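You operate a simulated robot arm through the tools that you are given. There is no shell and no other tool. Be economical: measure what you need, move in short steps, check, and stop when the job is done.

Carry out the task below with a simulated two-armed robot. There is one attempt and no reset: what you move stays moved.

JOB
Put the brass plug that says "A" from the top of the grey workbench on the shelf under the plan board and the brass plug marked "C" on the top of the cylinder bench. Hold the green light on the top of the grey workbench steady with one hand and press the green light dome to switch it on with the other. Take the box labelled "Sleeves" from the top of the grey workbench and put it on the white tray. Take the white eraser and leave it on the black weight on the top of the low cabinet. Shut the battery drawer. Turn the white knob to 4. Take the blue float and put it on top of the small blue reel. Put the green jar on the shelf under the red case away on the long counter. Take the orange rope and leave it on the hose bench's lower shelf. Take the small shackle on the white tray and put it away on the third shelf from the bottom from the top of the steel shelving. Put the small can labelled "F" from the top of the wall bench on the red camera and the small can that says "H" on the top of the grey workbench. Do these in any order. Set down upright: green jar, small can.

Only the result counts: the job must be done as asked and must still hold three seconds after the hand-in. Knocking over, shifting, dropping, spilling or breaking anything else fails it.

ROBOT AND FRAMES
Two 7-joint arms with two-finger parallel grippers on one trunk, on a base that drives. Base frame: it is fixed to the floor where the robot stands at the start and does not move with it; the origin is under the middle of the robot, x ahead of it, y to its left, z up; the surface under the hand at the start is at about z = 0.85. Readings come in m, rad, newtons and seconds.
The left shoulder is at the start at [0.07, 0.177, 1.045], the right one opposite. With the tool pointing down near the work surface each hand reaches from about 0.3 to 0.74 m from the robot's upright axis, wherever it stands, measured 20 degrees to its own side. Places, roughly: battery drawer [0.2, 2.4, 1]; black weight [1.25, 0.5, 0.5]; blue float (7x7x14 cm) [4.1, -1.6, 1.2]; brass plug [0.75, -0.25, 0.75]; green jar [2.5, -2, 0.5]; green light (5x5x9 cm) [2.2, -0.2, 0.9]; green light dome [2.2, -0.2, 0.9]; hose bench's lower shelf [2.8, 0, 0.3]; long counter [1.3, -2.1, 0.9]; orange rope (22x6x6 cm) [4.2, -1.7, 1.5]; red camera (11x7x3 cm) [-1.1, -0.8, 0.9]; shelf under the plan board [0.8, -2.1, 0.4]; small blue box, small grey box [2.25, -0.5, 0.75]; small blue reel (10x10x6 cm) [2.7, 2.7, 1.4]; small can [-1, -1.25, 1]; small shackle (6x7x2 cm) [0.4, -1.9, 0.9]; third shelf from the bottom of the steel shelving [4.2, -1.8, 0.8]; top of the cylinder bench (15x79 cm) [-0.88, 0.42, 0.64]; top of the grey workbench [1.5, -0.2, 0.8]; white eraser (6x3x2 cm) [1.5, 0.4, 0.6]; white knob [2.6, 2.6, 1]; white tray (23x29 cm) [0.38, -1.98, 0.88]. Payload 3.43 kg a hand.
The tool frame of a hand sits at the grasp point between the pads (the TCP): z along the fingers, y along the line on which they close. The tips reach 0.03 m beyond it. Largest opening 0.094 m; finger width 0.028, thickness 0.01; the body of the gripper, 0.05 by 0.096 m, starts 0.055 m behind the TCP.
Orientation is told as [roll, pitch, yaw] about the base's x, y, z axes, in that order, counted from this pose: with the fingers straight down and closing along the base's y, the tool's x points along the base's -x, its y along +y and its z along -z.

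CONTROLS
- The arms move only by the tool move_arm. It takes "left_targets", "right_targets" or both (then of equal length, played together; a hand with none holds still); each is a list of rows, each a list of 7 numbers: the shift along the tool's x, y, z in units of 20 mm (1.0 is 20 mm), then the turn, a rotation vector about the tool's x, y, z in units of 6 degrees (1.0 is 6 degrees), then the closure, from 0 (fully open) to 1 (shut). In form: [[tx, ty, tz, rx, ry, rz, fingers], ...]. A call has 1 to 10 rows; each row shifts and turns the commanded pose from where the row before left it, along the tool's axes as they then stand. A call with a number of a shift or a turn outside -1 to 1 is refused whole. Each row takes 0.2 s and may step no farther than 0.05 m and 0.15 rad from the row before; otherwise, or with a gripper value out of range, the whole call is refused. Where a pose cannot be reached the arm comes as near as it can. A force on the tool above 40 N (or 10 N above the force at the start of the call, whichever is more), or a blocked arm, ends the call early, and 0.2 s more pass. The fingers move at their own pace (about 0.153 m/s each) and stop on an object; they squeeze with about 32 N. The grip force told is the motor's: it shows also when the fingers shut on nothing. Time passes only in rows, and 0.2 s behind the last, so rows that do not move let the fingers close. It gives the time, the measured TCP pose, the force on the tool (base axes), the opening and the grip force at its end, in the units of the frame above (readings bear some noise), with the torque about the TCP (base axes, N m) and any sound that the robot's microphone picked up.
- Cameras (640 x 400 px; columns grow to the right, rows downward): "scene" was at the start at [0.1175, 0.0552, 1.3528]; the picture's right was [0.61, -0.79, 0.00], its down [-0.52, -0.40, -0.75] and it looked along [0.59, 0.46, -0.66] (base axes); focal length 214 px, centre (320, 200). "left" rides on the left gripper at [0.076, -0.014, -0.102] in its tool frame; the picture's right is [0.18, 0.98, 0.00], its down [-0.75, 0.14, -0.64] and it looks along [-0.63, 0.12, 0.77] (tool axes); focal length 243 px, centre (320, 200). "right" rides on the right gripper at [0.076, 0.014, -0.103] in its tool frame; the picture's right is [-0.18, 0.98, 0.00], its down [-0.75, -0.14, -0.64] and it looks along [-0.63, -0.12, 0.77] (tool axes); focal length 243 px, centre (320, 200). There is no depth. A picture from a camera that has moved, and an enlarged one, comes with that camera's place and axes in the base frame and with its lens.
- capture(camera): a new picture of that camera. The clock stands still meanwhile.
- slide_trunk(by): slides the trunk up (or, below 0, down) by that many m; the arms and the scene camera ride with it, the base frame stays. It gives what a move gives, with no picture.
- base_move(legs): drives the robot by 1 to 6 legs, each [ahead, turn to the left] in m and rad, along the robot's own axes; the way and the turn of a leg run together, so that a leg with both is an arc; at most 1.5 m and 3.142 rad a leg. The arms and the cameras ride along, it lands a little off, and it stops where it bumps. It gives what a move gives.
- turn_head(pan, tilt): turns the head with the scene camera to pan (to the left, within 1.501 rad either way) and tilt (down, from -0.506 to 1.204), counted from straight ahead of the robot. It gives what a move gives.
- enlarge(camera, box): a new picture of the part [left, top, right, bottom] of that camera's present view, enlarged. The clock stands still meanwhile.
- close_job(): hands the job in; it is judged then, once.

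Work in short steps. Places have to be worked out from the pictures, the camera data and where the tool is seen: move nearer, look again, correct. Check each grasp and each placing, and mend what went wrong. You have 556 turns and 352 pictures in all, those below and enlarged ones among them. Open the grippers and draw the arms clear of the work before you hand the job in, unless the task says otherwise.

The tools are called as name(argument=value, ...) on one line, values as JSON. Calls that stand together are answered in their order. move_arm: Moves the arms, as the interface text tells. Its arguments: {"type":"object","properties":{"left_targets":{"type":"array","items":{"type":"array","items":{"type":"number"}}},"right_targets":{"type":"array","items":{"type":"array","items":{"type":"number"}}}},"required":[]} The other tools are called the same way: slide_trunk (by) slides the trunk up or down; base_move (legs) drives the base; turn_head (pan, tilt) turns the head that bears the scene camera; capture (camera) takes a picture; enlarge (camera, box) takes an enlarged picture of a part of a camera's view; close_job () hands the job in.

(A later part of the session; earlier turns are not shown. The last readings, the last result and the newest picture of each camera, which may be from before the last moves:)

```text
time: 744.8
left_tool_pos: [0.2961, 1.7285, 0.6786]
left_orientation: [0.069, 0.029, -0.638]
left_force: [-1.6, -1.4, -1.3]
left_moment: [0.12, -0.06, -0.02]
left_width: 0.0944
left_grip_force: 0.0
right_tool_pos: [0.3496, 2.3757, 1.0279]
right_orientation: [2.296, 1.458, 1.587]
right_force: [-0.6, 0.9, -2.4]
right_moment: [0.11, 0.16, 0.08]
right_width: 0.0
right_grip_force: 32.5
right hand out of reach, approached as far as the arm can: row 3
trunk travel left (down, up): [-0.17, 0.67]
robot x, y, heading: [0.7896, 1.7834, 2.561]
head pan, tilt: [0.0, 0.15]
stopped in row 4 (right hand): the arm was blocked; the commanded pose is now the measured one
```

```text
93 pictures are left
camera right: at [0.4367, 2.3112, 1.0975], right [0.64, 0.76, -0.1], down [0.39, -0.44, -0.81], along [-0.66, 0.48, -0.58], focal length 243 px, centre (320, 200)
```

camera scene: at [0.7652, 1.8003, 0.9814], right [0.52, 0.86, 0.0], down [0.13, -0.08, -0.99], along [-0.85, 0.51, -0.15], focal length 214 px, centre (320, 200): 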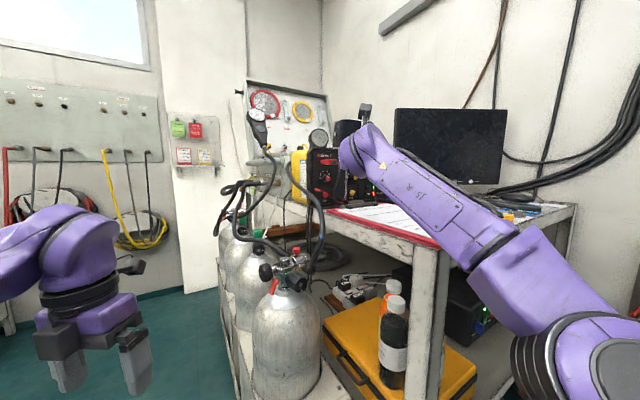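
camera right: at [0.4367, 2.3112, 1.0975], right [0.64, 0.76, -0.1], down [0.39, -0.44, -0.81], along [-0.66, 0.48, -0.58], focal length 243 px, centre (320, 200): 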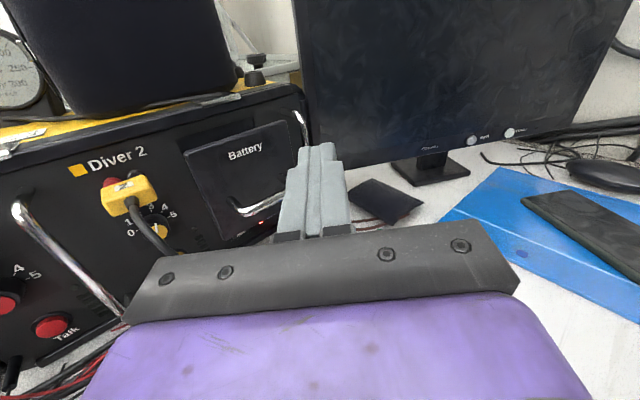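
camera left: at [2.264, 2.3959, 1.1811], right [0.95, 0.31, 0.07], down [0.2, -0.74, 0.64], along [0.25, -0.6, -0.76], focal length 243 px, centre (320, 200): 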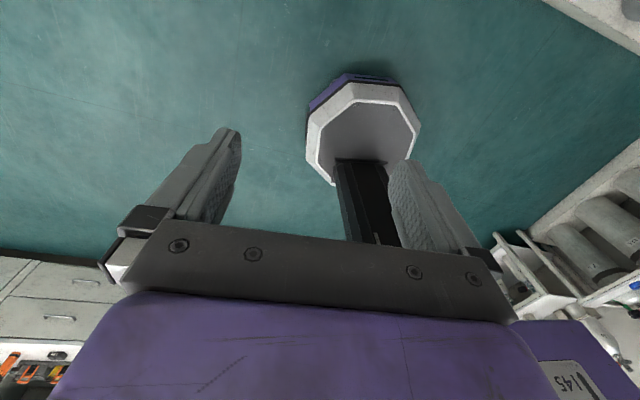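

The arm was blocked by something. Look at the arm/table and the drawer.

enlarge(camera="right", box=[140, 80, 380, 260])

turn_head(pan=-0.3, tilt=0.35)

capture(camera="scene")

```text
2.22 times, centred on (260, 170) of right
camera zoom: at [0.4367, 2.3112, 1.0975], right [0.64, 0.76, -0.1], down [0.39, -0.44, -0.81], along [-0.66, 0.48, -0.58], focal length 539 px, centre (453, 267)
```

zoom: 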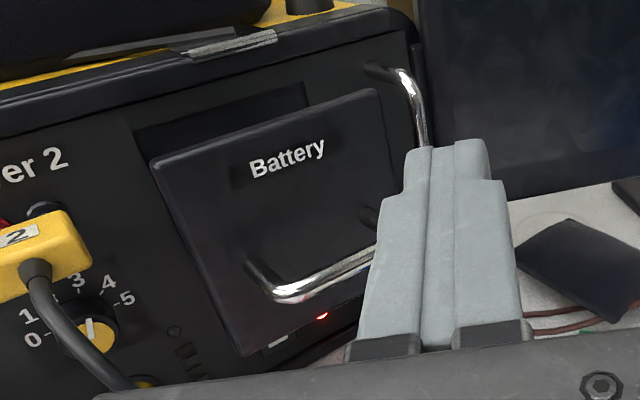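

```text
time: 745.6
left_tool_pos: [0.2933, 1.7167, 0.672]
left_orientation: [0.071, 0.03, -0.627]
left_force: [0.1, 0.5, -0.9]
left_moment: [-0.05, -0.04, 0.03]
left_width: 0.0941
left_grip_force: 0.1
right_tool_pos: [0.3312, 2.3509, 1.0178]
right_orientation: [2.123, 1.443, 1.449]
right_force: [0.8, -0.1, 0.5]
right_moment: [-0.05, -0.05, 0.01]
right_width: 0.0001
right_grip_force: 31.9
trunk travel left (down, up): [-0.17, 0.67]
robot x, y, heading: [0.7869, 1.7878, 2.568]
head pan, tilt: [-0.3, 0.351]
```

```text
91 pictures are left
camera scene: at [0.7576, 1.894, 0.947], right [0.76, 0.64, -0.06], down [0.15, -0.27, -0.95], along [-0.63, 0.72, -0.3], focal length 214 px, centre (320, 200)
```

scene: 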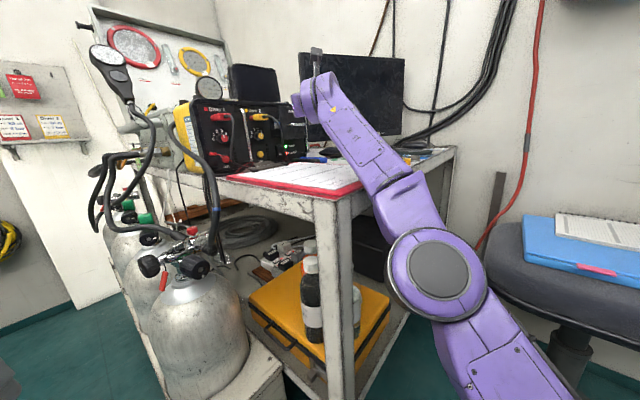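

The forearm rests on the table's edge. Raise the trunk 15 cm to free it, then lower just the hand.

slide_trunk(by=0.15)

capture(camera="scene")

```text
time: 745.9
left_tool_pos: [0.2527, 1.7118, 0.6359]
left_orientation: [0.124, 0.011, -0.647]
left_force: [-2.0, -1.5, -2.0]
left_moment: [0.11, -0.15, -0.03]
left_width: 0.094
left_grip_force: 0.0
right_tool_pos: [0.332, 2.3458, 1.0065]
right_orientation: [2.094, 1.423, 1.369]
right_force: [-7.2, -6.2, -3.3]
right_moment: [0.16, 0.25, -0.77]
right_width: 0.0
right_grip_force: 32.1
trunk travel left (down, up): [-0.172, 0.668]
robot x, y, heading: [0.7834, 1.7925, 2.52]
head pan, tilt: [-0.3, 0.351]
stopped: the arm was blocked; the commanded pose is now the measured one
```

```text
90 pictures are left
camera scene: at [0.7702, 1.8669, 0.9579], right [0.8, 0.6, -0.05], down [0.12, -0.24, -0.96], along [-0.59, 0.76, -0.27], focal length 214 px, centre (320, 200)
```

scene: 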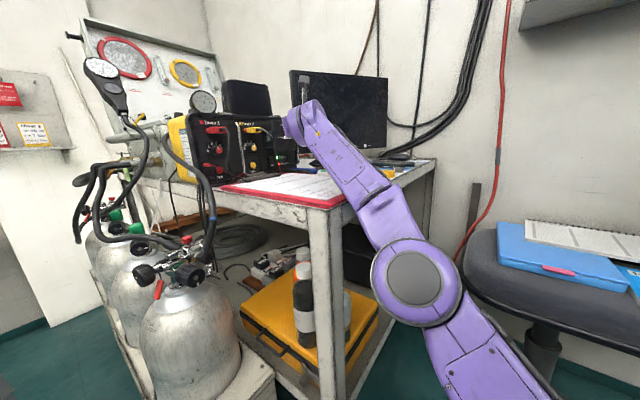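

Blocked both ways, so retreat: back the base out a little.

base_move(legs=[[-0.1, 0]])

capture(camera="scene")

capture(camera="left")

```text
time: 746.7
left_tool_pos: [0.2244, 1.7358, 0.6796]
left_orientation: [0.174, 0.163, -0.609]
left_force: [-0.5, 0.2, -0.9]
left_moment: [-0.03, -0.03, -0.02]
left_width: 0.094
left_grip_force: 0.0
right_tool_pos: [0.3538, 2.3297, 1.0077]
right_orientation: [2.685, 1.336, 1.965]
right_force: [-0.6, -0.3, -0.8]
right_moment: [0.05, 0.06, -0.09]
right_width: 0.0
right_grip_force: 31.8
trunk travel left (down, up): [-0.172, 0.668]
robot x, y, heading: [0.7972, 1.7821, 2.488]
head pan, tilt: [-0.3, 0.351]
stopped in leg 1: the robot was blocked; the commanded pose is now the measured one
```

```text
89 pictures are left
camera scene: at [0.8094, 1.805, 0.9687], right [0.81, 0.58, -0.03], down [0.09, -0.19, -0.98], along [-0.57, 0.79, -0.21], focal length 214 px, centre (320, 200)
```

scene: 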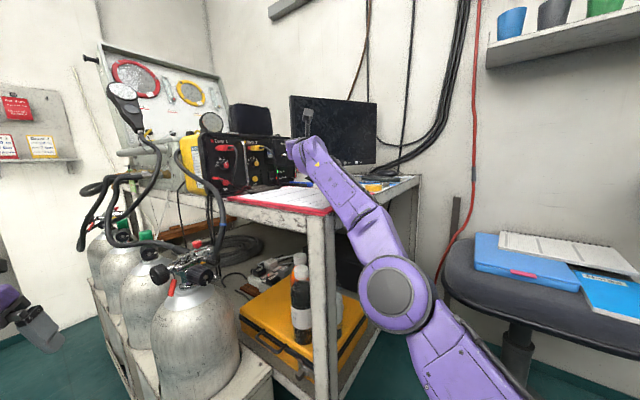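

```text
88 pictures are left
camera left: at [0.1571, 1.7425, 0.7906], right [0.43, 0.88, 0.2], down [0.71, -0.46, 0.53], along [0.56, -0.08, -0.83], focal length 243 px, centre (320, 200)
```

left: 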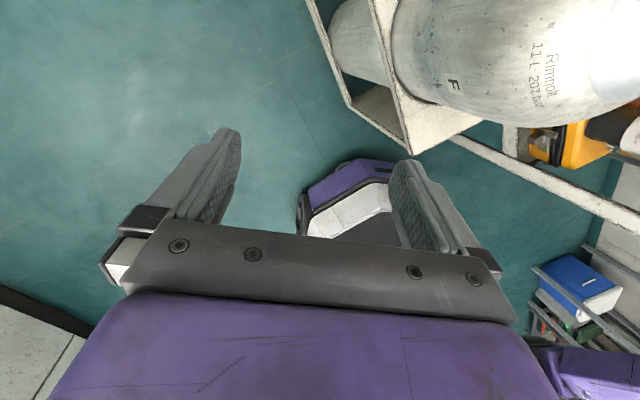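

The robot is leaning on something with its right arm. Raise the right hand with the arm itself.

move_arm(right_targets=[[0.7, 0, 0, 0, 0, 0, 1], [0.7, 0, 0, 0, 0, 0, 1], [0.7, 0, 0, 0, 0, 0, 1], [0.7, 0, 0, 0, 0, 0, 1]])

capture(camera="scene")

```text
time: 747.0
left_tool_pos: [0.2042, 1.7855, 0.6732]
left_orientation: [0.178, 0.221, -0.702]
left_force: [-0.1, 0.5, -1.9]
left_moment: [0.03, -0.01, 0.0]
left_width: 0.094
left_grip_force: 0.0
right_tool_pos: [0.3598, 2.3331, 1.011]
right_orientation: [2.554, 1.231, 1.835]
right_force: [-0.1, 2.7, -3.2]
right_moment: [0.19, 0.2, 0.16]
right_width: 0.0002
right_grip_force: 32.4
right hand out of reach, approached as far as the arm can: row 1
trunk travel left (down, up): [-0.172, 0.668]
robot x, y, heading: [0.8014, 1.7792, 2.49]
head pan, tilt: [-0.3, 0.351]
stopped in row 1 (left hand): the arm was blocked; the commanded pose is now the measured one
```

```text
87 pictures are left
camera scene: at [0.8133, 1.7917, 0.9685], right [0.81, 0.58, -0.03], down [0.09, -0.18, -0.98], along [-0.57, 0.79, -0.2], focal length 214 px, centre (320, 200)
```

scene: 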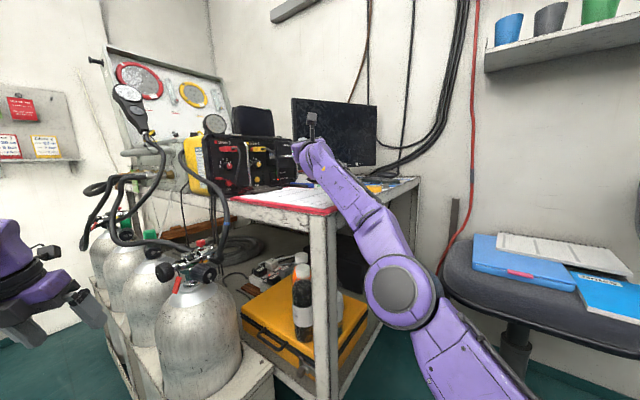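

Let things settle with a few still rows, then pull the right hand back.

move_arm(right_targets=[[0, 0, 0, 0, 0, 0, 1], [0, 0, 0, 0, 0, 0, 1], [0, 0, 0, 0, 0, 0, 1], [0, 0, 0, 0, 0, 0, 1], [0, 0, 0, 0, 0, 0, 1]], left_targets=[[0, 0, 0, 0, 0, 0, 0], [0, 0, 0, 0, 0, 0, 0], [0, 0, 0, 0, 0, 0, 0], [0, 0, 0, 0, 0, 0, 0], [0, 0, 0, 0, 0, 0, 0]])

move_arm(right_targets=[[0.4, 0, -0.5, 0, 0, 0, 1], [0.4, 0, -0.5, 0, 0, 0, 1], [0.4, 0, -0.5, 0, 0, 0, 1]])

```text
time: 747.3
left_tool_pos: [0.196, 1.853, 0.654]
left_orientation: [0.165, 0.24, -0.839]
left_force: [-0.2, 1.7, -0.7]
left_moment: [-0.07, 0.02, 0.02]
left_width: 0.0939
left_grip_force: 0.1
right_tool_pos: [0.3825, 2.3468, 1.0206]
right_orientation: [2.763, 1.177, 2.024]
right_force: [0.4, 2.5, -3.0]
right_moment: [0.24, 0.19, 0.16]
right_width: 0.0003
right_grip_force: 31.8
trunk travel left (down, up): [-0.172, 0.668]
robot x, y, heading: [0.8013, 1.774, 2.456]
head pan, tilt: [-0.3, 0.351]
stopped in row 1 (left hand): the arm was blocked; the commanded pose is now the measured one
```

```text
time: 747.7
left_tool_pos: [0.2049, 1.8835, 0.6432]
left_orientation: [0.154, 0.238, -0.954]
left_force: [-35.6, -4.2, 45.3]
left_moment: [2.05, -0.91, 1.53]
left_width: 0.08
left_grip_force: 0.1
right_tool_pos: [0.3941, 2.3487, 1.03]
right_orientation: [2.681, 1.08, 1.933]
right_force: [-0.8, 0.6, 0.0]
right_moment: [0.02, 0.05, -0.01]
right_width: 0.0001
right_grip_force: 32.1
right hand out of reach, approached as far as the arm can: row 1
trunk travel left (down, up): [-0.172, 0.668]
robot x, y, heading: [0.8045, 1.7688, 2.49]
head pan, tilt: [-0.3, 0.351]
stopped in row 1 (left hand): the arm was blocked; the commanded pose is now the measured one
```

The left hand is drifting into the tanks. Actively lift it and draw it back.

move_arm(left_targets=[[-0.5, 0, -0.8, 0, 0, 0, 0], [-0.5, 0, -0.8, 0, 0, 0, 0], [-0.5, 0, -0.8, 0, 0, 0, 0]])

capture(camera="left")

turn_head(pan=0.8, tilt=0.6)

capture(camera="scene")

```text
time: 747.9
left_tool_pos: [0.2715, 1.89, 0.6355]
left_orientation: [0.171, 0.139, -1.05]
left_force: [5.9, -0.2, 2.1]
left_moment: [-0.03, 0.41, 0.08]
left_width: 0.0927
left_grip_force: 1.6
right_tool_pos: [0.4084, 2.3397, 1.0286]
right_orientation: [2.632, 1.012, 1.897]
right_force: [18.8, 2.4, 26.8]
right_moment: [-1.16, -2.2, 0.95]
right_width: 0.0
right_grip_force: 31.6
trunk travel left (down, up): [-0.172, 0.668]
robot x, y, heading: [0.7989, 1.7501, 2.57]
head pan, tilt: [-0.3, 0.351]
stopped in row 1 (left hand): the force on the tool passed its limit at 74 N (the readings are from after the stop); the commanded pose is now the measured one
```

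```text
86 pictures are left
camera left: at [0.2138, 1.9272, 0.7435], right [0.76, 0.62, 0.19], down [0.44, -0.71, 0.55], along [0.47, -0.33, -0.82], focal length 243 px, centre (320, 200)
```

left: 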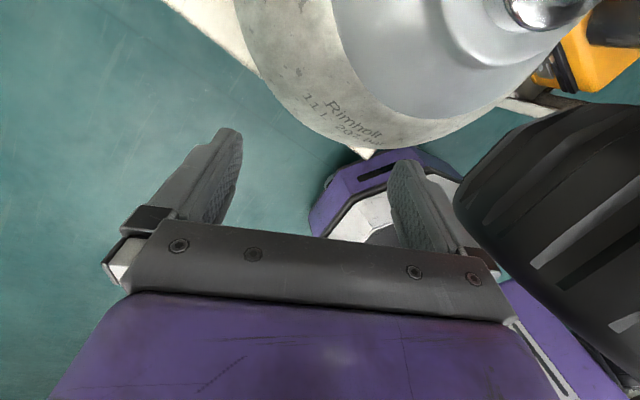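

```text
time: 749.3
left_tool_pos: [0.2918, 1.9, 0.5727]
left_orientation: [0.213, 0.114, -1.109]
left_force: [86.1, -39.9, -40.6]
left_moment: [-2.9, 1.27, -4.65]
left_width: 0.0942
left_grip_force: 0.2
right_tool_pos: [0.4458, 2.3248, 0.9995]
right_orientation: [2.682, 1.049, 1.92]
right_force: [-3.0, -2.5, 0.5]
right_moment: [-0.07, 0.05, -0.28]
right_width: 0.0002
right_grip_force: 32.2
trunk travel left (down, up): [-0.172, 0.668]
robot x, y, heading: [0.8852, 1.7411, 2.483]
head pan, tilt: [0.799, 0.6]
```

```text
85 pictures are left
camera scene: at [0.8568, 1.677, 0.937], right [-0.14, 0.98, 0.11], down [0.47, 0.16, -0.87], along [-0.87, -0.07, -0.48], focal length 214 px, centre (320, 200)
```

scene: 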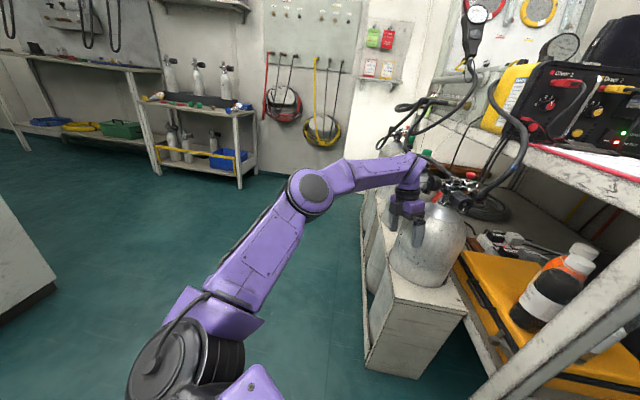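

The left hand is wedged beside a tank. Move it away from the tank (toward -tool y).

move_arm(left_targets=[[0, -1, 0, 0, 0, 0, 0], [0, -1, 0, 0, 0, 0, 0], [0, -1, 0, 0, 0, 0, 0], [0, -1, 0, 0, 0, 0, 0]])

move_arm(left_targets=[[0, -1, -0.5, 0, 0, 0, 0], [0, -1, -0.5, 0, 0, 0, 0], [0, -1, -0.5, 0, 0, 0, 0], [0, -1, -0.5, 0, 0, 0, 0]])

capture(camera="scene")

```text
time: 749.6
left_tool_pos: [0.315, 1.8902, 0.5626]
left_orientation: [0.263, 0.029, -1.152]
left_force: [-79.3, -53.6, 59.4]
left_moment: [8.89, -3.41, 8.87]
left_width: 0.094
left_grip_force: 0.1
right_tool_pos: [0.4508, 2.3171, 0.9984]
right_orientation: [2.672, 1.014, 1.918]
right_force: [-0.5, 0.3, -0.4]
right_moment: [0.02, 0.05, 0.02]
right_width: 0.0
right_grip_force: 31.4
trunk travel left (down, up): [-0.172, 0.668]
robot x, y, heading: [0.8787, 1.7437, 2.508]
head pan, tilt: [0.799, 0.6]
stopped in row 1 (left hand): the force on the tool passed its limit at 133 N (the readings are from after the stop); the commanded pose is now the measured one
```

```text
time: 749.9
left_tool_pos: [0.3498, 1.8649, 0.5404]
left_orientation: [0.228, -0.007, -1.189]
left_force: [-10.0, -33.5, 10.1]
left_moment: [2.35, -0.73, 0.99]
left_width: 0.0943
left_grip_force: 0.0
right_tool_pos: [0.4532, 2.3084, 1.0015]
right_orientation: [2.589, 0.958, 1.83]
right_force: [-0.3, -1.0, 1.2]
right_moment: [-0.11, -0.09, -0.16]
right_width: 0.0
right_grip_force: 32.1
trunk travel left (down, up): [-0.172, 0.668]
robot x, y, heading: [0.871, 1.7413, 2.608]
head pan, tilt: [0.799, 0.6]
stopped in row 1 (left hand): the arm was blocked; the commanded pose is now the measured one
```

```text
84 pictures are left
camera scene: at [0.9394, 1.6298, 0.9524], right [-0.25, 0.95, 0.18], down [0.36, 0.26, -0.9], along [-0.9, -0.16, -0.41], focal length 214 px, centre (320, 200)
```

scene: 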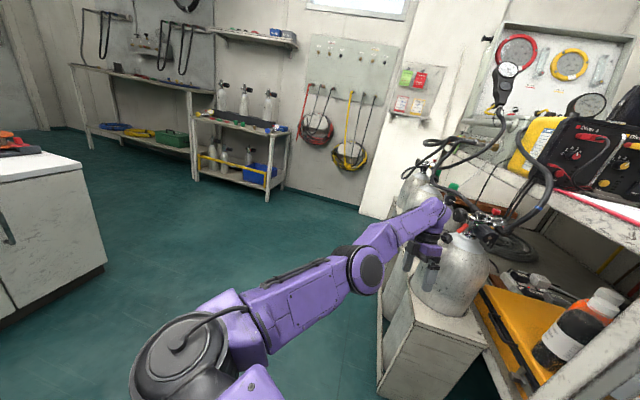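

Try backing the base out now.

base_move(legs=[[-0.2, 0]])

capture(camera="scene")

```text
time: 750.6
left_tool_pos: [0.4446, 1.902, 0.4617]
left_orientation: [0.311, -0.051, -1.287]
left_force: [-46.2, 124.0, 147.4]
left_moment: [8.79, 6.15, -4.16]
left_width: 0.0643
left_grip_force: 0.0
right_tool_pos: [0.4821, 2.2891, 1.0238]
right_orientation: [2.601, 0.697, 1.716]
right_force: [-1.8, 0.6, -2.8]
right_moment: [0.09, 0.13, -0.07]
right_width: 0.0
right_grip_force: 31.8
trunk travel left (down, up): [-0.172, 0.668]
robot x, y, heading: [0.9434, 1.7628, 2.674]
head pan, tilt: [0.799, 0.6]
stopped in leg 1: the force on the tool passed its limit at 153 N (the readings are from after the stop); the commanded pose is now the measured one
```

```text
83 pictures are left
camera scene: at [0.9892, 1.6599, 0.9515], right [-0.31, 0.94, 0.17], down [0.37, 0.28, -0.89], along [-0.88, -0.21, -0.43], focal length 214 px, centre (320, 200)
```

scene: 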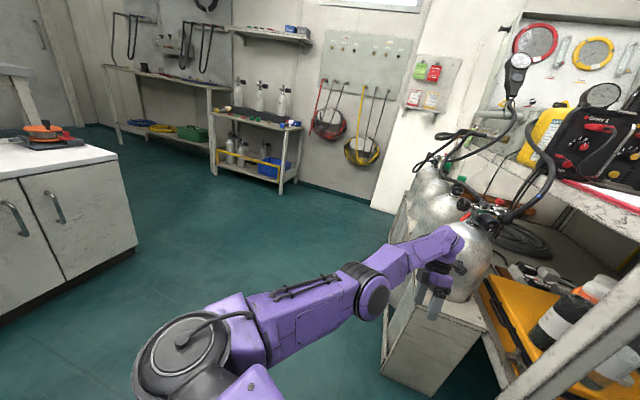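

Raise the right arm (its forearm is propping the body up).

move_arm(right_targets=[[0.64, 0.39, 0.66, 0, 0, 0, 1], [0.64, 0.39, 0.66, 0, 0, 0, 1], [0.64, 0.39, 0.66, 0, 0, 0, 1], [0.64, 0.39, 0.66, 0, 0, 0, 1]])

turn_head(pan=-0.3, tilt=0.6)

capture(camera="scene")

```text
time: 751.0
left_tool_pos: [0.4679, 1.8876, 0.4308]
left_orientation: [0.039, -0.419, -1.414]
left_force: [-10.7, -14.7, -2.8]
left_moment: [0.83, -0.62, 0.57]
left_width: 0.0943
left_grip_force: 0.6
right_tool_pos: [0.4886, 2.2746, 1.0378]
right_orientation: [2.693, 0.635, 1.821]
right_force: [0.5, 2.0, -0.3]
right_moment: [0.09, -0.05, 0.09]
right_width: 0.0
right_grip_force: 31.6
right hand out of reach, approached as far as the arm can: row 1
trunk travel left (down, up): [-0.172, 0.668]
robot x, y, heading: [0.9253, 1.7939, 2.688]
head pan, tilt: [0.799, 0.6]
stopped in row 1 (left hand): the arm was blocked; the commanded pose is now the measured one
```

```text
time: 752.3
left_tool_pos: [0.51, 1.8219, 0.3311]
left_orientation: [0.318, -0.277, -1.331]
left_force: [60.6, 9.2, -30.4]
left_moment: [-1.5, 3.87, -12.46]
left_width: 0.0942
left_grip_force: 0.1
right_tool_pos: [0.4859, 2.3037, 1.0286]
right_orientation: [2.637, 0.696, 1.642]
right_force: [-1.5, -0.4, -1.0]
right_moment: [0.02, 0.13, -0.08]
right_width: 0.0001
right_grip_force: 32.5
trunk travel left (down, up): [-0.172, 0.668]
robot x, y, heading: [0.9377, 1.6696, 2.788]
head pan, tilt: [-0.3, 0.6]
```

```text
82 pictures are left
camera scene: at [0.9429, 1.6559, 0.9475], right [0.6, 0.8, 0.0], down [0.33, -0.26, -0.91], along [-0.72, 0.55, -0.42], focal length 214 px, centre (320, 200)
```

scene: 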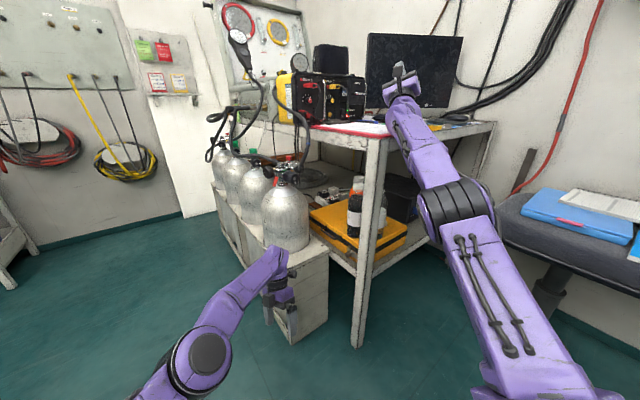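

Give it time to settle (head moves only) and watch the readings.

turn_head(pan=0.2, tilt=0.5)

turn_head(pan=-0.2, tilt=0.5)

capture(camera="scene")

```text
time: 753.2
left_tool_pos: [0.5021, 1.9538, 0.3993]
left_orientation: [0.266, -0.212, -1.496]
left_force: [8.3, -5.2, 40.3]
left_moment: [0.79, 0.71, 0.66]
left_width: 0.0942
left_grip_force: 0.0
right_tool_pos: [0.5415, 2.2167, 1.064]
right_orientation: [2.778, 0.434, 1.674]
right_force: [-17.9, -21.9, -28.7]
right_moment: [-0.56, 2.25, -1.2]
right_width: 0.0001
right_grip_force: 32.1
trunk travel left (down, up): [-0.172, 0.668]
robot x, y, heading: [0.894, 1.6196, 2.459]
head pan, tilt: [0.201, 0.499]
```

```text
time: 754.1
left_tool_pos: [0.5038, 1.9508, 0.3239]
left_orientation: [0.401, -0.342, -1.538]
left_force: [164.9, 24.7, -60.7]
left_moment: [-3.31, 5.79, -9.44]
left_width: 0.0939
left_grip_force: 0.0
right_tool_pos: [0.5658, 2.2543, 0.9585]
right_orientation: [2.948, 0.784, 2.022]
right_force: [-226.1, 74.0, 287.5]
right_moment: [-1.07, 17.51, -4.01]
right_width: 0.0
right_grip_force: 32.2
trunk travel left (down, up): [-0.172, 0.668]
robot x, y, heading: [0.9439, 1.6344, 2.244]
head pan, tilt: [-0.201, 0.499]
```

```text
81 pictures are left
camera scene: at [0.9385, 1.7263, 0.938], right [0.89, 0.46, -0.05], down [0.15, -0.39, -0.91], along [-0.43, 0.8, -0.42], focal length 214 px, centre (320, 200)
```

scene: 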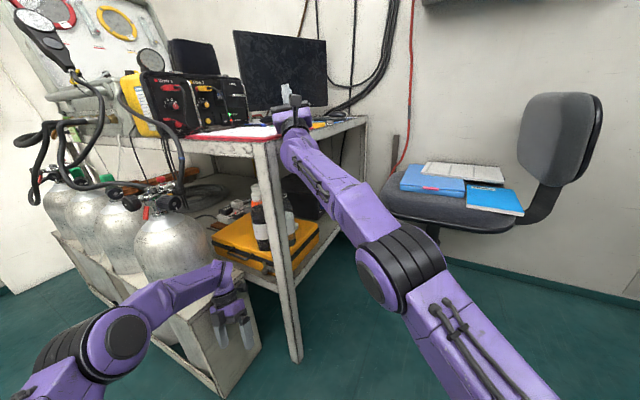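

Back the base away now.

base_move(legs=[[-0.3, 0]])

capture(camera="scene")

```text
time: 754.8
left_tool_pos: [0.5472, 1.9286, 0.2994]
left_orientation: [0.592, -0.404, -1.717]
left_force: [-11.8, 10.5, 17.6]
left_moment: [0.0, 0.2, -0.13]
left_width: 0.0941
left_grip_force: 0.1
right_tool_pos: [0.5917, 2.2222, 0.9596]
right_orientation: [3.013, 0.684, 2.071]
right_force: [-27.2, 54.0, 101.1]
right_moment: [-0.57, 2.58, -1.21]
right_width: 0.0
right_grip_force: 32.0
trunk travel left (down, up): [-0.172, 0.668]
robot x, y, heading: [0.957, 1.6496, 2.189]
head pan, tilt: [-0.201, 0.499]
stopped in leg 1: the force on the tool passed its limit at 243 N (the readings are from after the stop); the commanded pose is now the measured one
```

```text
80 pictures are left
camera scene: at [0.9596, 1.6923, 0.9492], right [0.91, 0.4, -0.04], down [0.12, -0.36, -0.93], along [-0.39, 0.84, -0.38], focal length 214 px, centre (320, 200)
```

scene: 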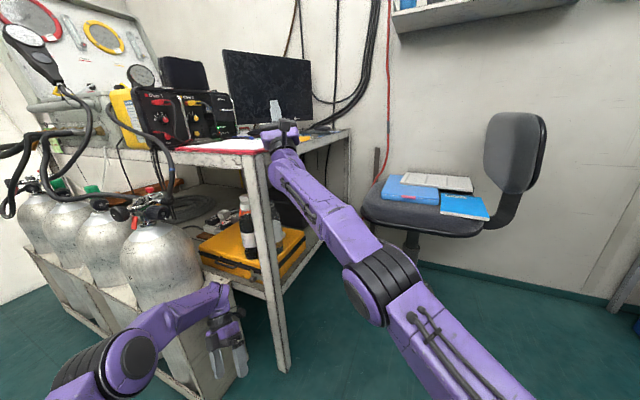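

slide_trunk(by=0.2)

slide_trunk(by=0.2)

capture(camera="scene")

```text
time: 755.0
left_tool_pos: [0.5831, 1.9117, 0.2543]
left_orientation: [0.648, -0.503, -1.916]
left_force: [-0.1, 1.2, 1.5]
left_moment: [0.06, 0.04, 0.0]
left_width: 0.0937
left_grip_force: 0.1
right_tool_pos: [0.5986, 2.207, 0.9636]
right_orientation: [3.07, 0.561, 2.176]
right_force: [-30.8, 3.3, 183.0]
right_moment: [-8.33, 4.22, -2.04]
right_width: 0.0
right_grip_force: 32.6
trunk travel left (down, up): [-0.173, 0.667]
robot x, y, heading: [0.9554, 1.6455, 2.186]
head pan, tilt: [-0.201, 0.499]
stopped: the force on the tool passed its limit at 184 N (the readings are from after the stop); the commanded pose is now the measured one
```

```text
time: 755.4
left_tool_pos: [0.5978, 1.8865, 0.2245]
left_orientation: [0.679, -0.603, -2.052]
left_force: [-1.4, 1.0, 1.9]
left_moment: [0.09, -0.01, 0.05]
left_width: 0.0942
left_grip_force: 0.0
right_tool_pos: [0.6055, 2.1975, 0.9669]
right_orientation: [3.093, 0.466, 2.265]
right_force: [-45.1, 16.8, 190.9]
right_moment: [-6.95, 7.49, -2.19]
right_width: 0.0
right_grip_force: 32.3
trunk travel left (down, up): [-0.176, 0.664]
robot x, y, heading: [0.9518, 1.6447, 2.192]
head pan, tilt: [-0.201, 0.499]
stopped: the arm was blocked; the commanded pose is now the measured one
```

```text
79 pictures are left
camera scene: at [0.9523, 1.6765, 0.9528], right [0.91, 0.41, -0.02], down [0.13, -0.34, -0.93], along [-0.39, 0.85, -0.37], focal length 214 px, centre (320, 200)
```

scene: 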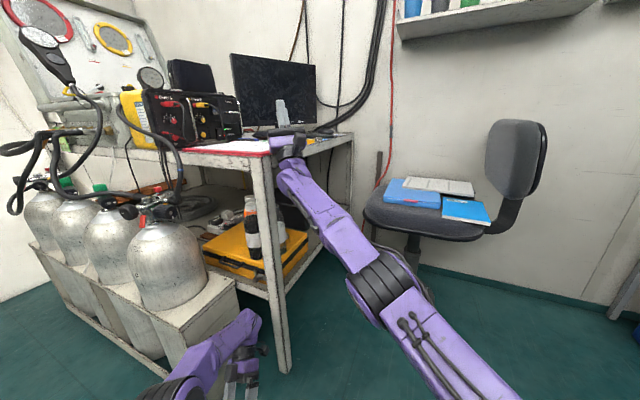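

Move the right hand outward (+x), away from the table's edge.

move_arm(right_targets=[[0.57, 0.75, -0.32, 0, 0, 0, 1], [0.57, 0.75, -0.32, 0, 0, 0, 1], [0.57, 0.75, -0.32, 0, 0, 0, 1], [0.57, 0.75, -0.32, 0, 0, 0, 1]])

capture(camera="scene")

```text
time: 755.7
left_tool_pos: [0.608, 1.8594, 0.1978]
left_orientation: [0.768, -0.634, -2.116]
left_force: [-0.1, 0.9, 3.1]
left_moment: [0.1, 0.06, 0.03]
left_width: 0.0941
left_grip_force: 0.1
right_tool_pos: [0.6116, 2.185, 0.9695]
right_orientation: [3.081, 0.387, 2.328]
right_force: [-55.7, 28.9, 199.0]
right_moment: [-4.95, 9.51, -1.99]
right_width: 0.0
right_grip_force: 32.0
right hand out of reach, approached as far as the arm can: row 1
trunk travel left (down, up): [-0.176, 0.664]
robot x, y, heading: [0.9531, 1.6446, 2.194]
head pan, tilt: [-0.201, 0.499]
stopped in row 1 (left hand): the arm was blocked; the commanded pose is now the measured one
```

```text
78 pictures are left
camera scene: at [0.9526, 1.676, 0.9529], right [0.91, 0.41, -0.02], down [0.13, -0.34, -0.93], along [-0.39, 0.85, -0.37], focal length 214 px, centre (320, 200)
```

scene: 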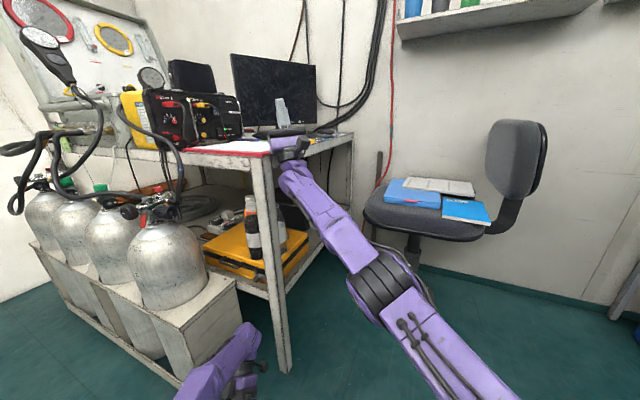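

Command the left hand strongly upward to recover it.

move_arm(left_targets=[[-1, 1, -1, 0, 0, 0, 0], [-1, 1, -1, 0, 0, 0, 0], [-1, 1, -1, 0, 0, 0, 0], [-1, 1, -1, 0, 0, 0, 0], [-1, 1, -1, 0, 0, 0, 0]])

move_arm(left_targets=[[-1, 1, -1, 0, 0, 0, 0], [-1, 1, -1, 0, 0, 0, 0], [-1, 1, -1, 0, 0, 0, 0], [-1, 1, -1, 0, 0, 0, 0], [-1, 1, -1, 0, 0, 0, 0]])

```text
time: 756.0
left_tool_pos: [0.6043, 1.8299, 0.1806]
left_orientation: [0.775, -0.809, -2.255]
left_force: [-3.6, 0.3, 4.3]
left_moment: [0.3, -0.02, 0.15]
left_width: 0.094
left_grip_force: 0.0
right_tool_pos: [0.6272, 2.2343, 0.8958]
right_orientation: [3.095, 0.447, 2.315]
right_force: [153.4, -41.2, -86.4]
right_moment: [0.2, -12.69, 6.3]
right_width: 0.0
right_grip_force: 32.0
trunk travel left (down, up): [-0.176, 0.664]
robot x, y, heading: [0.9538, 1.6466, 2.176]
head pan, tilt: [-0.201, 0.499]
stopped in row 1 (left hand): the arm was blocked; the commanded pose is now the measured one
```

```text
time: 756.3
left_tool_pos: [0.6004, 1.8222, 0.1119]
left_orientation: [1.019, -0.853, -2.477]
left_force: [-0.6, 3.0, -3.7]
left_moment: [-0.33, -0.08, 0.02]
left_width: 0.094
left_grip_force: 0.0
right_tool_pos: [0.6158, 2.2777, 0.8413]
right_orientation: [-3.084, 0.314, 2.456]
right_force: [95.7, -81.0, 69.2]
right_moment: [1.93, 2.84, 1.26]
right_width: 0.0
right_grip_force: 32.0
trunk travel left (down, up): [-0.176, 0.664]
robot x, y, heading: [0.9589, 1.6432, 2.151]
head pan, tilt: [-0.201, 0.499]
stopped in row 1 (right hand): the force on the tool passed its limit at 236 N (the readings are from after the stop); the commanded pose is now the measured one
```

turn_head(pan=0.1, tilt=0.6)

capture(camera="scene")

turn_head(pan=0.0, tilt=0.6)

```text
time: 757.1
left_tool_pos: [0.5944, 1.8398, 0.1328]
left_orientation: [0.935, -0.862, -2.418]
left_force: [0.0, 0.1, -0.1]
left_moment: [-0.02, 0.01, -0.05]
left_width: 0.0941
left_grip_force: 0.1
right_tool_pos: [0.6152, 2.2884, 0.8474]
right_orientation: [-3.107, 0.404, 2.392]
right_force: [148.8, -99.8, -41.7]
right_moment: [0.89, 0.67, 1.16]
right_width: 0.0
right_grip_force: 31.9
trunk travel left (down, up): [-0.176, 0.664]
robot x, y, heading: [0.9571, 1.644, 2.151]
head pan, tilt: [0.099, 0.6]
```

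```text
77 pictures are left
camera scene: at [0.8963, 1.7489, 0.9162], right [0.78, 0.63, -0.02], down [0.33, -0.43, -0.84], along [-0.53, 0.65, -0.55], focal length 214 px, centre (320, 200)
```

scene: 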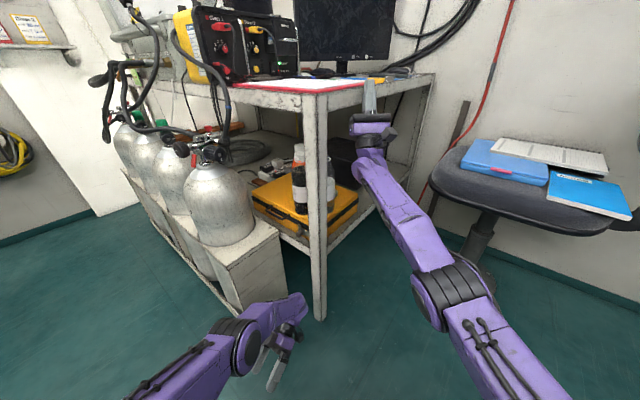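

```text
time: 757.8
left_tool_pos: [0.5958, 1.8398, 0.136]
left_orientation: [0.928, -0.866, -2.412]
left_force: [0.2, -0.1, -1.0]
left_moment: [-0.04, -0.02, -0.03]
left_width: 0.0942
left_grip_force: 0.0
right_tool_pos: [0.6155, 2.2911, 0.8489]
right_orientation: [-3.137, 0.446, 2.356]
right_force: [154.1, -93.5, -32.8]
right_moment: [0.52, 0.31, 1.0]
right_width: 0.0
right_grip_force: 31.8
trunk travel left (down, up): [-0.176, 0.664]
robot x, y, heading: [0.9549, 1.6401, 2.149]
head pan, tilt: [0.0, 0.6]
```

Calm again and upright. Ease the right hand away from the table's edge (toward +x, -y).

move_arm(right_targets=[[0.6, 0.1, -0.3, 0, 0, 0, 1], [0.6, 0.1, -0.3, 0, 0, 0, 1], [0.6, 0.1, -0.3, 0, 0, 0, 1], [0.6, 0.1, -0.3, 0, 0, 0, 1], [0.6, 0.1, -0.3, 0, 0, 0, 1]])

capture(camera="scene")

```text
time: 758.1
left_tool_pos: [0.5934, 1.8377, 0.1272]
left_orientation: [0.956, -0.84, -2.433]
left_force: [0.8, 0.4, -0.2]
left_moment: [0.06, 0.04, -0.03]
left_width: 0.0941
left_grip_force: 0.2
right_tool_pos: [0.6159, 2.2915, 0.8497]
right_orientation: [-3.123, 0.439, 2.351]
right_force: [67.8, 41.9, 32.5]
right_moment: [0.09, 0.71, -1.06]
right_width: 0.0
right_grip_force: 32.1
trunk travel left (down, up): [-0.176, 0.664]
robot x, y, heading: [0.9568, 1.6366, 2.139]
head pan, tilt: [0.0, 0.6]
stopped in row 1 (right hand): the arm was blocked; the commanded pose is now the measured one
```

```text
76 pictures are left
camera scene: at [0.9175, 1.7749, 0.9187], right [0.84, 0.53, -0.04], down [0.27, -0.49, -0.83], along [-0.46, 0.69, -0.56], focal length 214 px, centre (320, 200)
```

scene: 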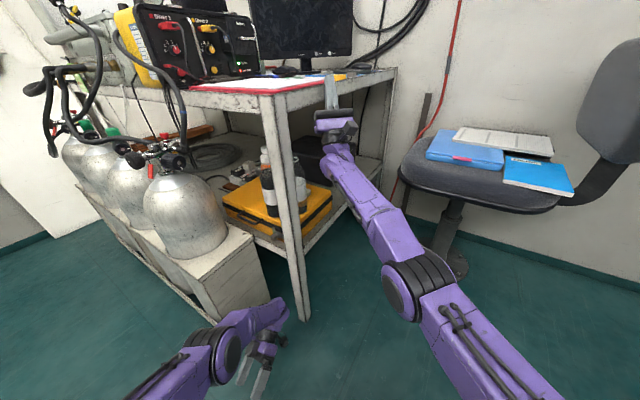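

base_move(legs=[[-0.15, 0]])

turn_head(pan=-0.05, tilt=0.6)

capture(camera="scene")

```text
time: 758.9
left_tool_pos: [0.592, 1.826, 0.1098]
left_orientation: [0.973, -0.786, -2.448]
left_force: [0.0, -0.1, -0.2]
left_moment: [0.04, 0.02, -0.03]
left_width: 0.0941
left_grip_force: 0.0
right_tool_pos: [0.6149, 2.2777, 0.8486]
right_orientation: [-3.126, 0.437, 2.315]
right_force: [70.4, 34.7, 2.8]
right_moment: [-0.19, 0.51, -1.14]
right_width: 0.0
right_grip_force: 32.2
trunk travel left (down, up): [-0.176, 0.664]
robot x, y, heading: [0.9619, 1.6333, 2.104]
head pan, tilt: [0.0, 0.6]
stopped in leg 1: the robot was blocked; the commanded pose is now the measured one
```

```text
time: 759.5
left_tool_pos: [0.5913, 1.8273, 0.1125]
left_orientation: [0.971, -0.793, -2.442]
left_force: [0.5, 0.3, 0.1]
left_moment: [0.0, 0.02, -0.01]
left_width: 0.0939
left_grip_force: 0.0
right_tool_pos: [0.615, 2.2753, 0.8475]
right_orientation: [-3.128, 0.436, 2.319]
right_force: [72.4, 23.8, 2.9]
right_moment: [-0.07, 0.52, -0.9]
right_width: 0.0
right_grip_force: 32.3
trunk travel left (down, up): [-0.176, 0.664]
robot x, y, heading: [0.9586, 1.6355, 2.106]
head pan, tilt: [-0.051, 0.6]
```

```text
75 pictures are left
camera scene: at [0.9179, 1.7707, 0.9155], right [0.88, 0.47, -0.03], down [0.24, -0.51, -0.83], along [-0.4, 0.72, -0.56], focal length 214 px, centre (320, 200)
```

scene: 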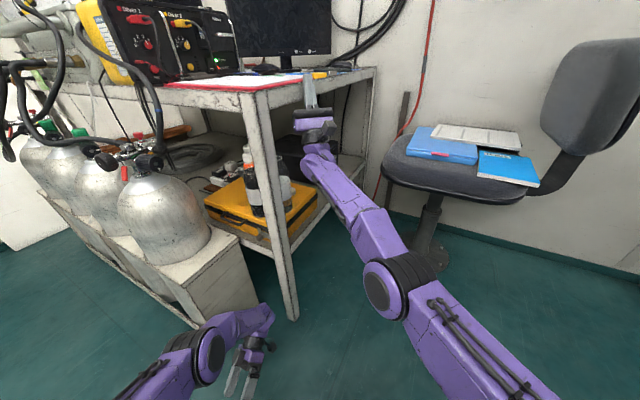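

Lift the left arm first, now that things are calm.

move_arm(left_targets=[[-0.5, 0.4, -0.28, 0, 0, 0, 0], [-0.5, 0.4, -0.28, 0, 0, 0, 0], [-0.7, 0.56, -0.39, 0, 0, 0, 0], [-0.7, 0.56, -0.39, 0, 0, 0, 0], [-0.7, 0.56, -0.39, 0, 0, 0, 0]])

move_arm(left_targets=[[-0.5, 0.4, -0.28, 0, 0, 0, 0], [-0.5, 0.4, -0.28, 0, 0, 0, 0], [-0.7, 0.56, -0.39, 0, 0, 0, 0], [-0.7, 0.56, -0.39, 0, 0, 0, 0], [-0.7, 0.56, -0.39, 0, 0, 0, 0]])

```text
time: 759.8
left_tool_pos: [0.591, 1.8256, 0.1099]
left_orientation: [0.976, -0.767, -2.452]
left_force: [0.4, 0.2, -0.2]
left_moment: [0.01, 0.02, 0.01]
left_width: 0.0938
left_grip_force: 0.1
right_tool_pos: [0.6146, 2.2712, 0.8491]
right_orientation: [-3.128, 0.431, 2.308]
right_force: [90.0, -1.1, -23.8]
right_moment: [-0.21, -0.33, -0.41]
right_width: 0.0
right_grip_force: 31.9
trunk travel left (down, up): [-0.176, 0.664]
robot x, y, heading: [0.9636, 1.6366, 2.09]
head pan, tilt: [-0.051, 0.6]
stopped in row 1 (right hand): the arm was blocked; the commanded pose is now the measured one
```

```text
time: 760.1
left_tool_pos: [0.5914, 1.8231, 0.1077]
left_orientation: [0.984, -0.758, -2.457]
left_force: [0.4, -0.1, 0.0]
left_moment: [0.04, 0.03, -0.04]
left_width: 0.0944
left_grip_force: 0.0
right_tool_pos: [0.6159, 2.2688, 0.8507]
right_orientation: [-3.124, 0.43, 2.305]
right_force: [53.9, -9.3, -18.6]
right_moment: [-0.09, -0.6, 0.04]
right_width: 0.0
right_grip_force: 32.1
trunk travel left (down, up): [-0.176, 0.664]
robot x, y, heading: [0.963, 1.6335, 2.078]
head pan, tilt: [-0.051, 0.6]
stopped in row 1 (right hand): the force on the tool passed its limit at 143 N (the readings are from after the stop); the commanded pose is now the measured one
```

move_arm(right_targets=[[0.9, 0.3, -0.3, 0, 0, 0, 1], [0.9, 0.3, -0.3, 0, 0, 0, 1], [0.9, 0.3, -0.3, 0, 0, 0, 1]])

move_arm(right_targets=[[0.9, 0.3, -0.3, 0, 0, 0, 1], [0.9, 0.3, -0.3, 0, 0, 0, 1], [0.9, 0.3, -0.3, 0, 0, 0, 1]])

move_arm(right_targets=[[0.9, 0.3, -0.3, 0, 0, 0, 1], [0.9, 0.3, -0.3, 0, 0, 0, 1], [0.9, 0.3, -0.3, 0, 0, 0, 1]])

```text
time: 760.5
left_tool_pos: [0.59, 1.823, 0.1068]
left_orientation: [0.985, -0.758, -2.453]
left_force: [0.5, 0.1, 0.5]
left_moment: [-0.03, 0.01, -0.01]
left_width: 0.0938
left_grip_force: 0.0
right_tool_pos: [0.6149, 2.2682, 0.8518]
right_orientation: [-3.118, 0.421, 2.308]
right_force: [19.6, 0.0, -1.2]
right_moment: [-0.02, -0.12, -0.02]
right_width: 0.0
right_grip_force: 32.2
right hand out of reach, approached as far as the arm can: row 1
trunk travel left (down, up): [-0.176, 0.664]
robot x, y, heading: [0.9631, 1.6371, 2.085]
head pan, tilt: [-0.051, 0.6]
stopped in row 1 (right hand): the force on the tool passed its limit at 80 N (the readings are from after the stop); the commanded pose is now the measured one
```

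```text
time: 761.2
left_tool_pos: [0.5907, 1.822, 0.1056]
left_orientation: [0.987, -0.758, -2.455]
left_force: [0.3, 0.1, 0.3]
left_moment: [-0.01, 0.04, 0.04]
left_width: 0.0938
left_grip_force: 0.1
right_tool_pos: [0.6147, 2.2723, 0.8562]
right_orientation: [-3.125, 0.428, 2.311]
right_force: [12.6, -3.1, -7.6]
right_moment: [0.02, -0.22, 0.05]
right_width: 0.0
right_grip_force: 32.4
right hand out of reach, approached as far as the arm can: row 1, 2, 3
trunk travel left (down, up): [-0.176, 0.664]
robot x, y, heading: [0.9612, 1.6357, 2.086]
head pan, tilt: [-0.051, 0.6]
```

```text
time: 762.0
left_tool_pos: [0.5907, 1.8217, 0.1064]
left_orientation: [0.987, -0.754, -2.453]
left_force: [0.0, 0.6, -0.3]
left_moment: [-0.03, -0.02, 0.01]
left_width: 0.094
left_grip_force: 0.0
right_tool_pos: [0.618, 2.2733, 0.8661]
right_orientation: [-3.125, 0.427, 2.311]
right_force: [-0.2, 0.5, 0.1]
right_moment: [0.02, 0.01, 0.0]
right_width: 0.0
right_grip_force: 32.4
right hand out of reach, approached as far as the arm can: row 1, 2, 3
trunk travel left (down, up): [-0.176, 0.664]
robot x, y, heading: [0.9622, 1.6348, 2.085]
head pan, tilt: [-0.051, 0.6]
```

Forces are gone. Now back the base away.

base_move(legs=[[-0.15, 0]])

base_move(legs=[[-0.25, 0]])

capture(camera="scene")

```text
time: 763.4
left_tool_pos: [0.6643, 1.6917, 0.106]
left_orientation: [0.986, -0.754, -2.452]
left_force: [0.9, 0.1, 0.0]
left_moment: [0.0, 0.01, 0.0]
left_width: 0.094
left_grip_force: 0.1
right_tool_pos: [0.6902, 2.1419, 0.8651]
right_orientation: [-3.125, 0.427, 2.312]
right_force: [-0.3, 0.6, -0.1]
right_moment: [0.01, 0.01, 0.0]
right_width: 0.0
right_grip_force: 31.7
trunk travel left (down, up): [-0.176, 0.664]
robot x, y, heading: [1.0363, 1.5033, 2.088]
head pan, tilt: [-0.051, 0.6]
```

```text
time: 765.2
left_tool_pos: [0.7877, 1.4714, 0.1049]
left_orientation: [0.984, -0.756, -2.449]
left_force: [-1.0, 0.0, 0.6]
left_moment: [-0.01, -0.01, 0.0]
left_width: 0.0942
left_grip_force: 0.0
right_tool_pos: [0.8129, 1.922, 0.8656]
right_orientation: [-3.125, 0.428, 2.316]
right_force: [-0.2, 1.5, -0.2]
right_moment: [0.01, -0.02, 0.0]
right_width: 0.0
right_grip_force: 31.7
trunk travel left (down, up): [-0.176, 0.664]
robot x, y, heading: [1.155, 1.2856, 2.09]
head pan, tilt: [-0.051, 0.6]
```

```text
74 pictures are left
camera scene: at [1.0972, 1.4113, 0.9137], right [0.89, 0.45, 0.0], down [0.26, -0.5, -0.82], along [-0.37, 0.74, -0.57], focal length 214 px, centre (320, 200)
```

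scene: 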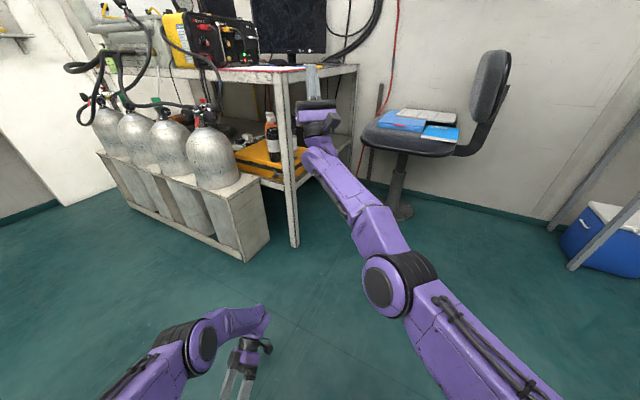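

Free. Raise the trunk, and bring both hands back to orderly attitudes.

slide_trunk(by=0.4)

move_arm(left_targets=[[0, 0, 0, 0.19, 0.79, -0.58, 0], [0, 0, 0, 0.19, 0.79, -0.58, 0], [0, 0, 0, 0.19, 0.79, -0.58, 0], [0, 0, 0, 0.19, 0.79, -0.58, 0], [0, 0, 0, 0.19, 0.79, -0.58, 0], [0, 0, 0, 0.19, 0.79, -0.58, 0], [0, 0, 0, 0.19, 0.79, -0.58, 0], [0, 0, 0, 0.19, 0.79, -0.58, 0], [0, 0, 0, 0.19, 0.79, -0.58, 0], [0, 0, 0, 0.19, 0.79, -0.58, 0]], right_targets=[[0, 0, 0, 0, -1, 0, 1], [0, 0, 0, 0, -1, 0, 1], [0, 0, 0, 0, -1, 0, 1], [0, 0, 0, 0, -1, 0, 1], [0, 0, 0, 0, -1, 0, 1], [0, 0, 0, 0, -1, 0, 1], [0, 0, 0, 0, -1, 0, 1], [0, 0, 0, 0, -1, 0, 1], [0, 0, 0, 0, -1, 0, 1], [0, 0, 0, 0, -1, 0, 1]])

move_arm(left_targets=[[0, 0, 0, 0.19, 0.79, -0.58, 0], [0, 0, 0, 0.19, 0.79, -0.58, 0], [0, 0, 0, 0.19, 0.79, -0.58, 0], [0, 0, 0, 0.19, 0.79, -0.58, 0], [0, 0, -1, 0, 0, 0, 0], [0, 0, -1, 0, 0, 0, 0], [0, 0, -1, 0, 0, 0, 0], [0, 0, -1, 0, 0, 0, 0]], right_targets=[[0, 0, 0, 0, -1, 0, 1], [0, 0, 0, 0, -1, 0, 1], [0, 0, 0, 0, -1, 0, 1], [0, 0, 0, 0, -1, 0, 1], [0, 0, 0, 0, -1, 0, 1], [0, 0, 0, 0, -1, 0, 1], [0, 0, 0, 0, -1, 0, 1], [0, 0, 0, 0, -1, 0, 1]])

```text
time: 769.1
left_tool_pos: [0.787, 1.4708, 0.5061]
left_orientation: [0.986, -0.757, -2.448]
left_force: [-0.2, -0.4, -0.1]
left_moment: [-0.01, -0.01, 0.02]
left_width: 0.094
left_grip_force: 0.1
right_tool_pos: [0.8126, 1.9239, 1.2635]
right_orientation: [-3.126, 0.427, 2.316]
right_force: [0.2, 0.0, 0.6]
right_moment: [0.01, -0.02, 0.01]
right_width: 0.0002
right_grip_force: 32.1
trunk travel left (down, up): [-0.576, 0.264]
robot x, y, heading: [1.162, 1.2855, 2.09]
head pan, tilt: [-0.051, 0.6]
```

```text
time: 771.3
left_tool_pos: [0.7893, 1.4712, 0.5068]
left_orientation: [0.131, -0.321, -1.329]
left_force: [-0.4, 0.3, 1.1]
left_moment: [-0.01, -0.02, 0.02]
left_width: 0.0941
left_grip_force: 0.1
right_tool_pos: [0.7676, 1.9664, 1.2768]
right_orientation: [-2.988, 1.415, 2.442]
right_force: [0.1, 0.1, 0.6]
right_moment: [-0.01, -0.02, 0.03]
right_width: 0.0002
right_grip_force: 32.1
right hand out of reach, approached as far as the arm can: row 1, 2, 3, 4, 5, 6, 9, 10
trunk travel left (down, up): [-0.576, 0.264]
robot x, y, heading: [1.1619, 1.2871, 2.094]
head pan, tilt: [-0.051, 0.6]
```

```text
time: 773.1
left_tool_pos: [0.7864, 1.4726, 0.5883]
left_orientation: [0.004, -0.007, -1.063]
left_force: [-0.2, -0.6, 0.3]
left_moment: [0.02, 0.02, 0.02]
left_width: 0.094
left_grip_force: 0.0
right_tool_pos: [0.803, 1.9317, 1.2062]
right_orientation: [-0.043, 1.044, -0.888]
right_force: [0.6, 0.1, 1.0]
right_moment: [0.0, 0.03, 0.0]
right_width: 0.0002
right_grip_force: 31.8
right hand out of reach, approached as far as the arm can: row 1, 2, 3, 4, 5, 6, 7, 8
trunk travel left (down, up): [-0.576, 0.264]
robot x, y, heading: [1.1638, 1.2844, 2.093]
head pan, tilt: [-0.051, 0.6]
```

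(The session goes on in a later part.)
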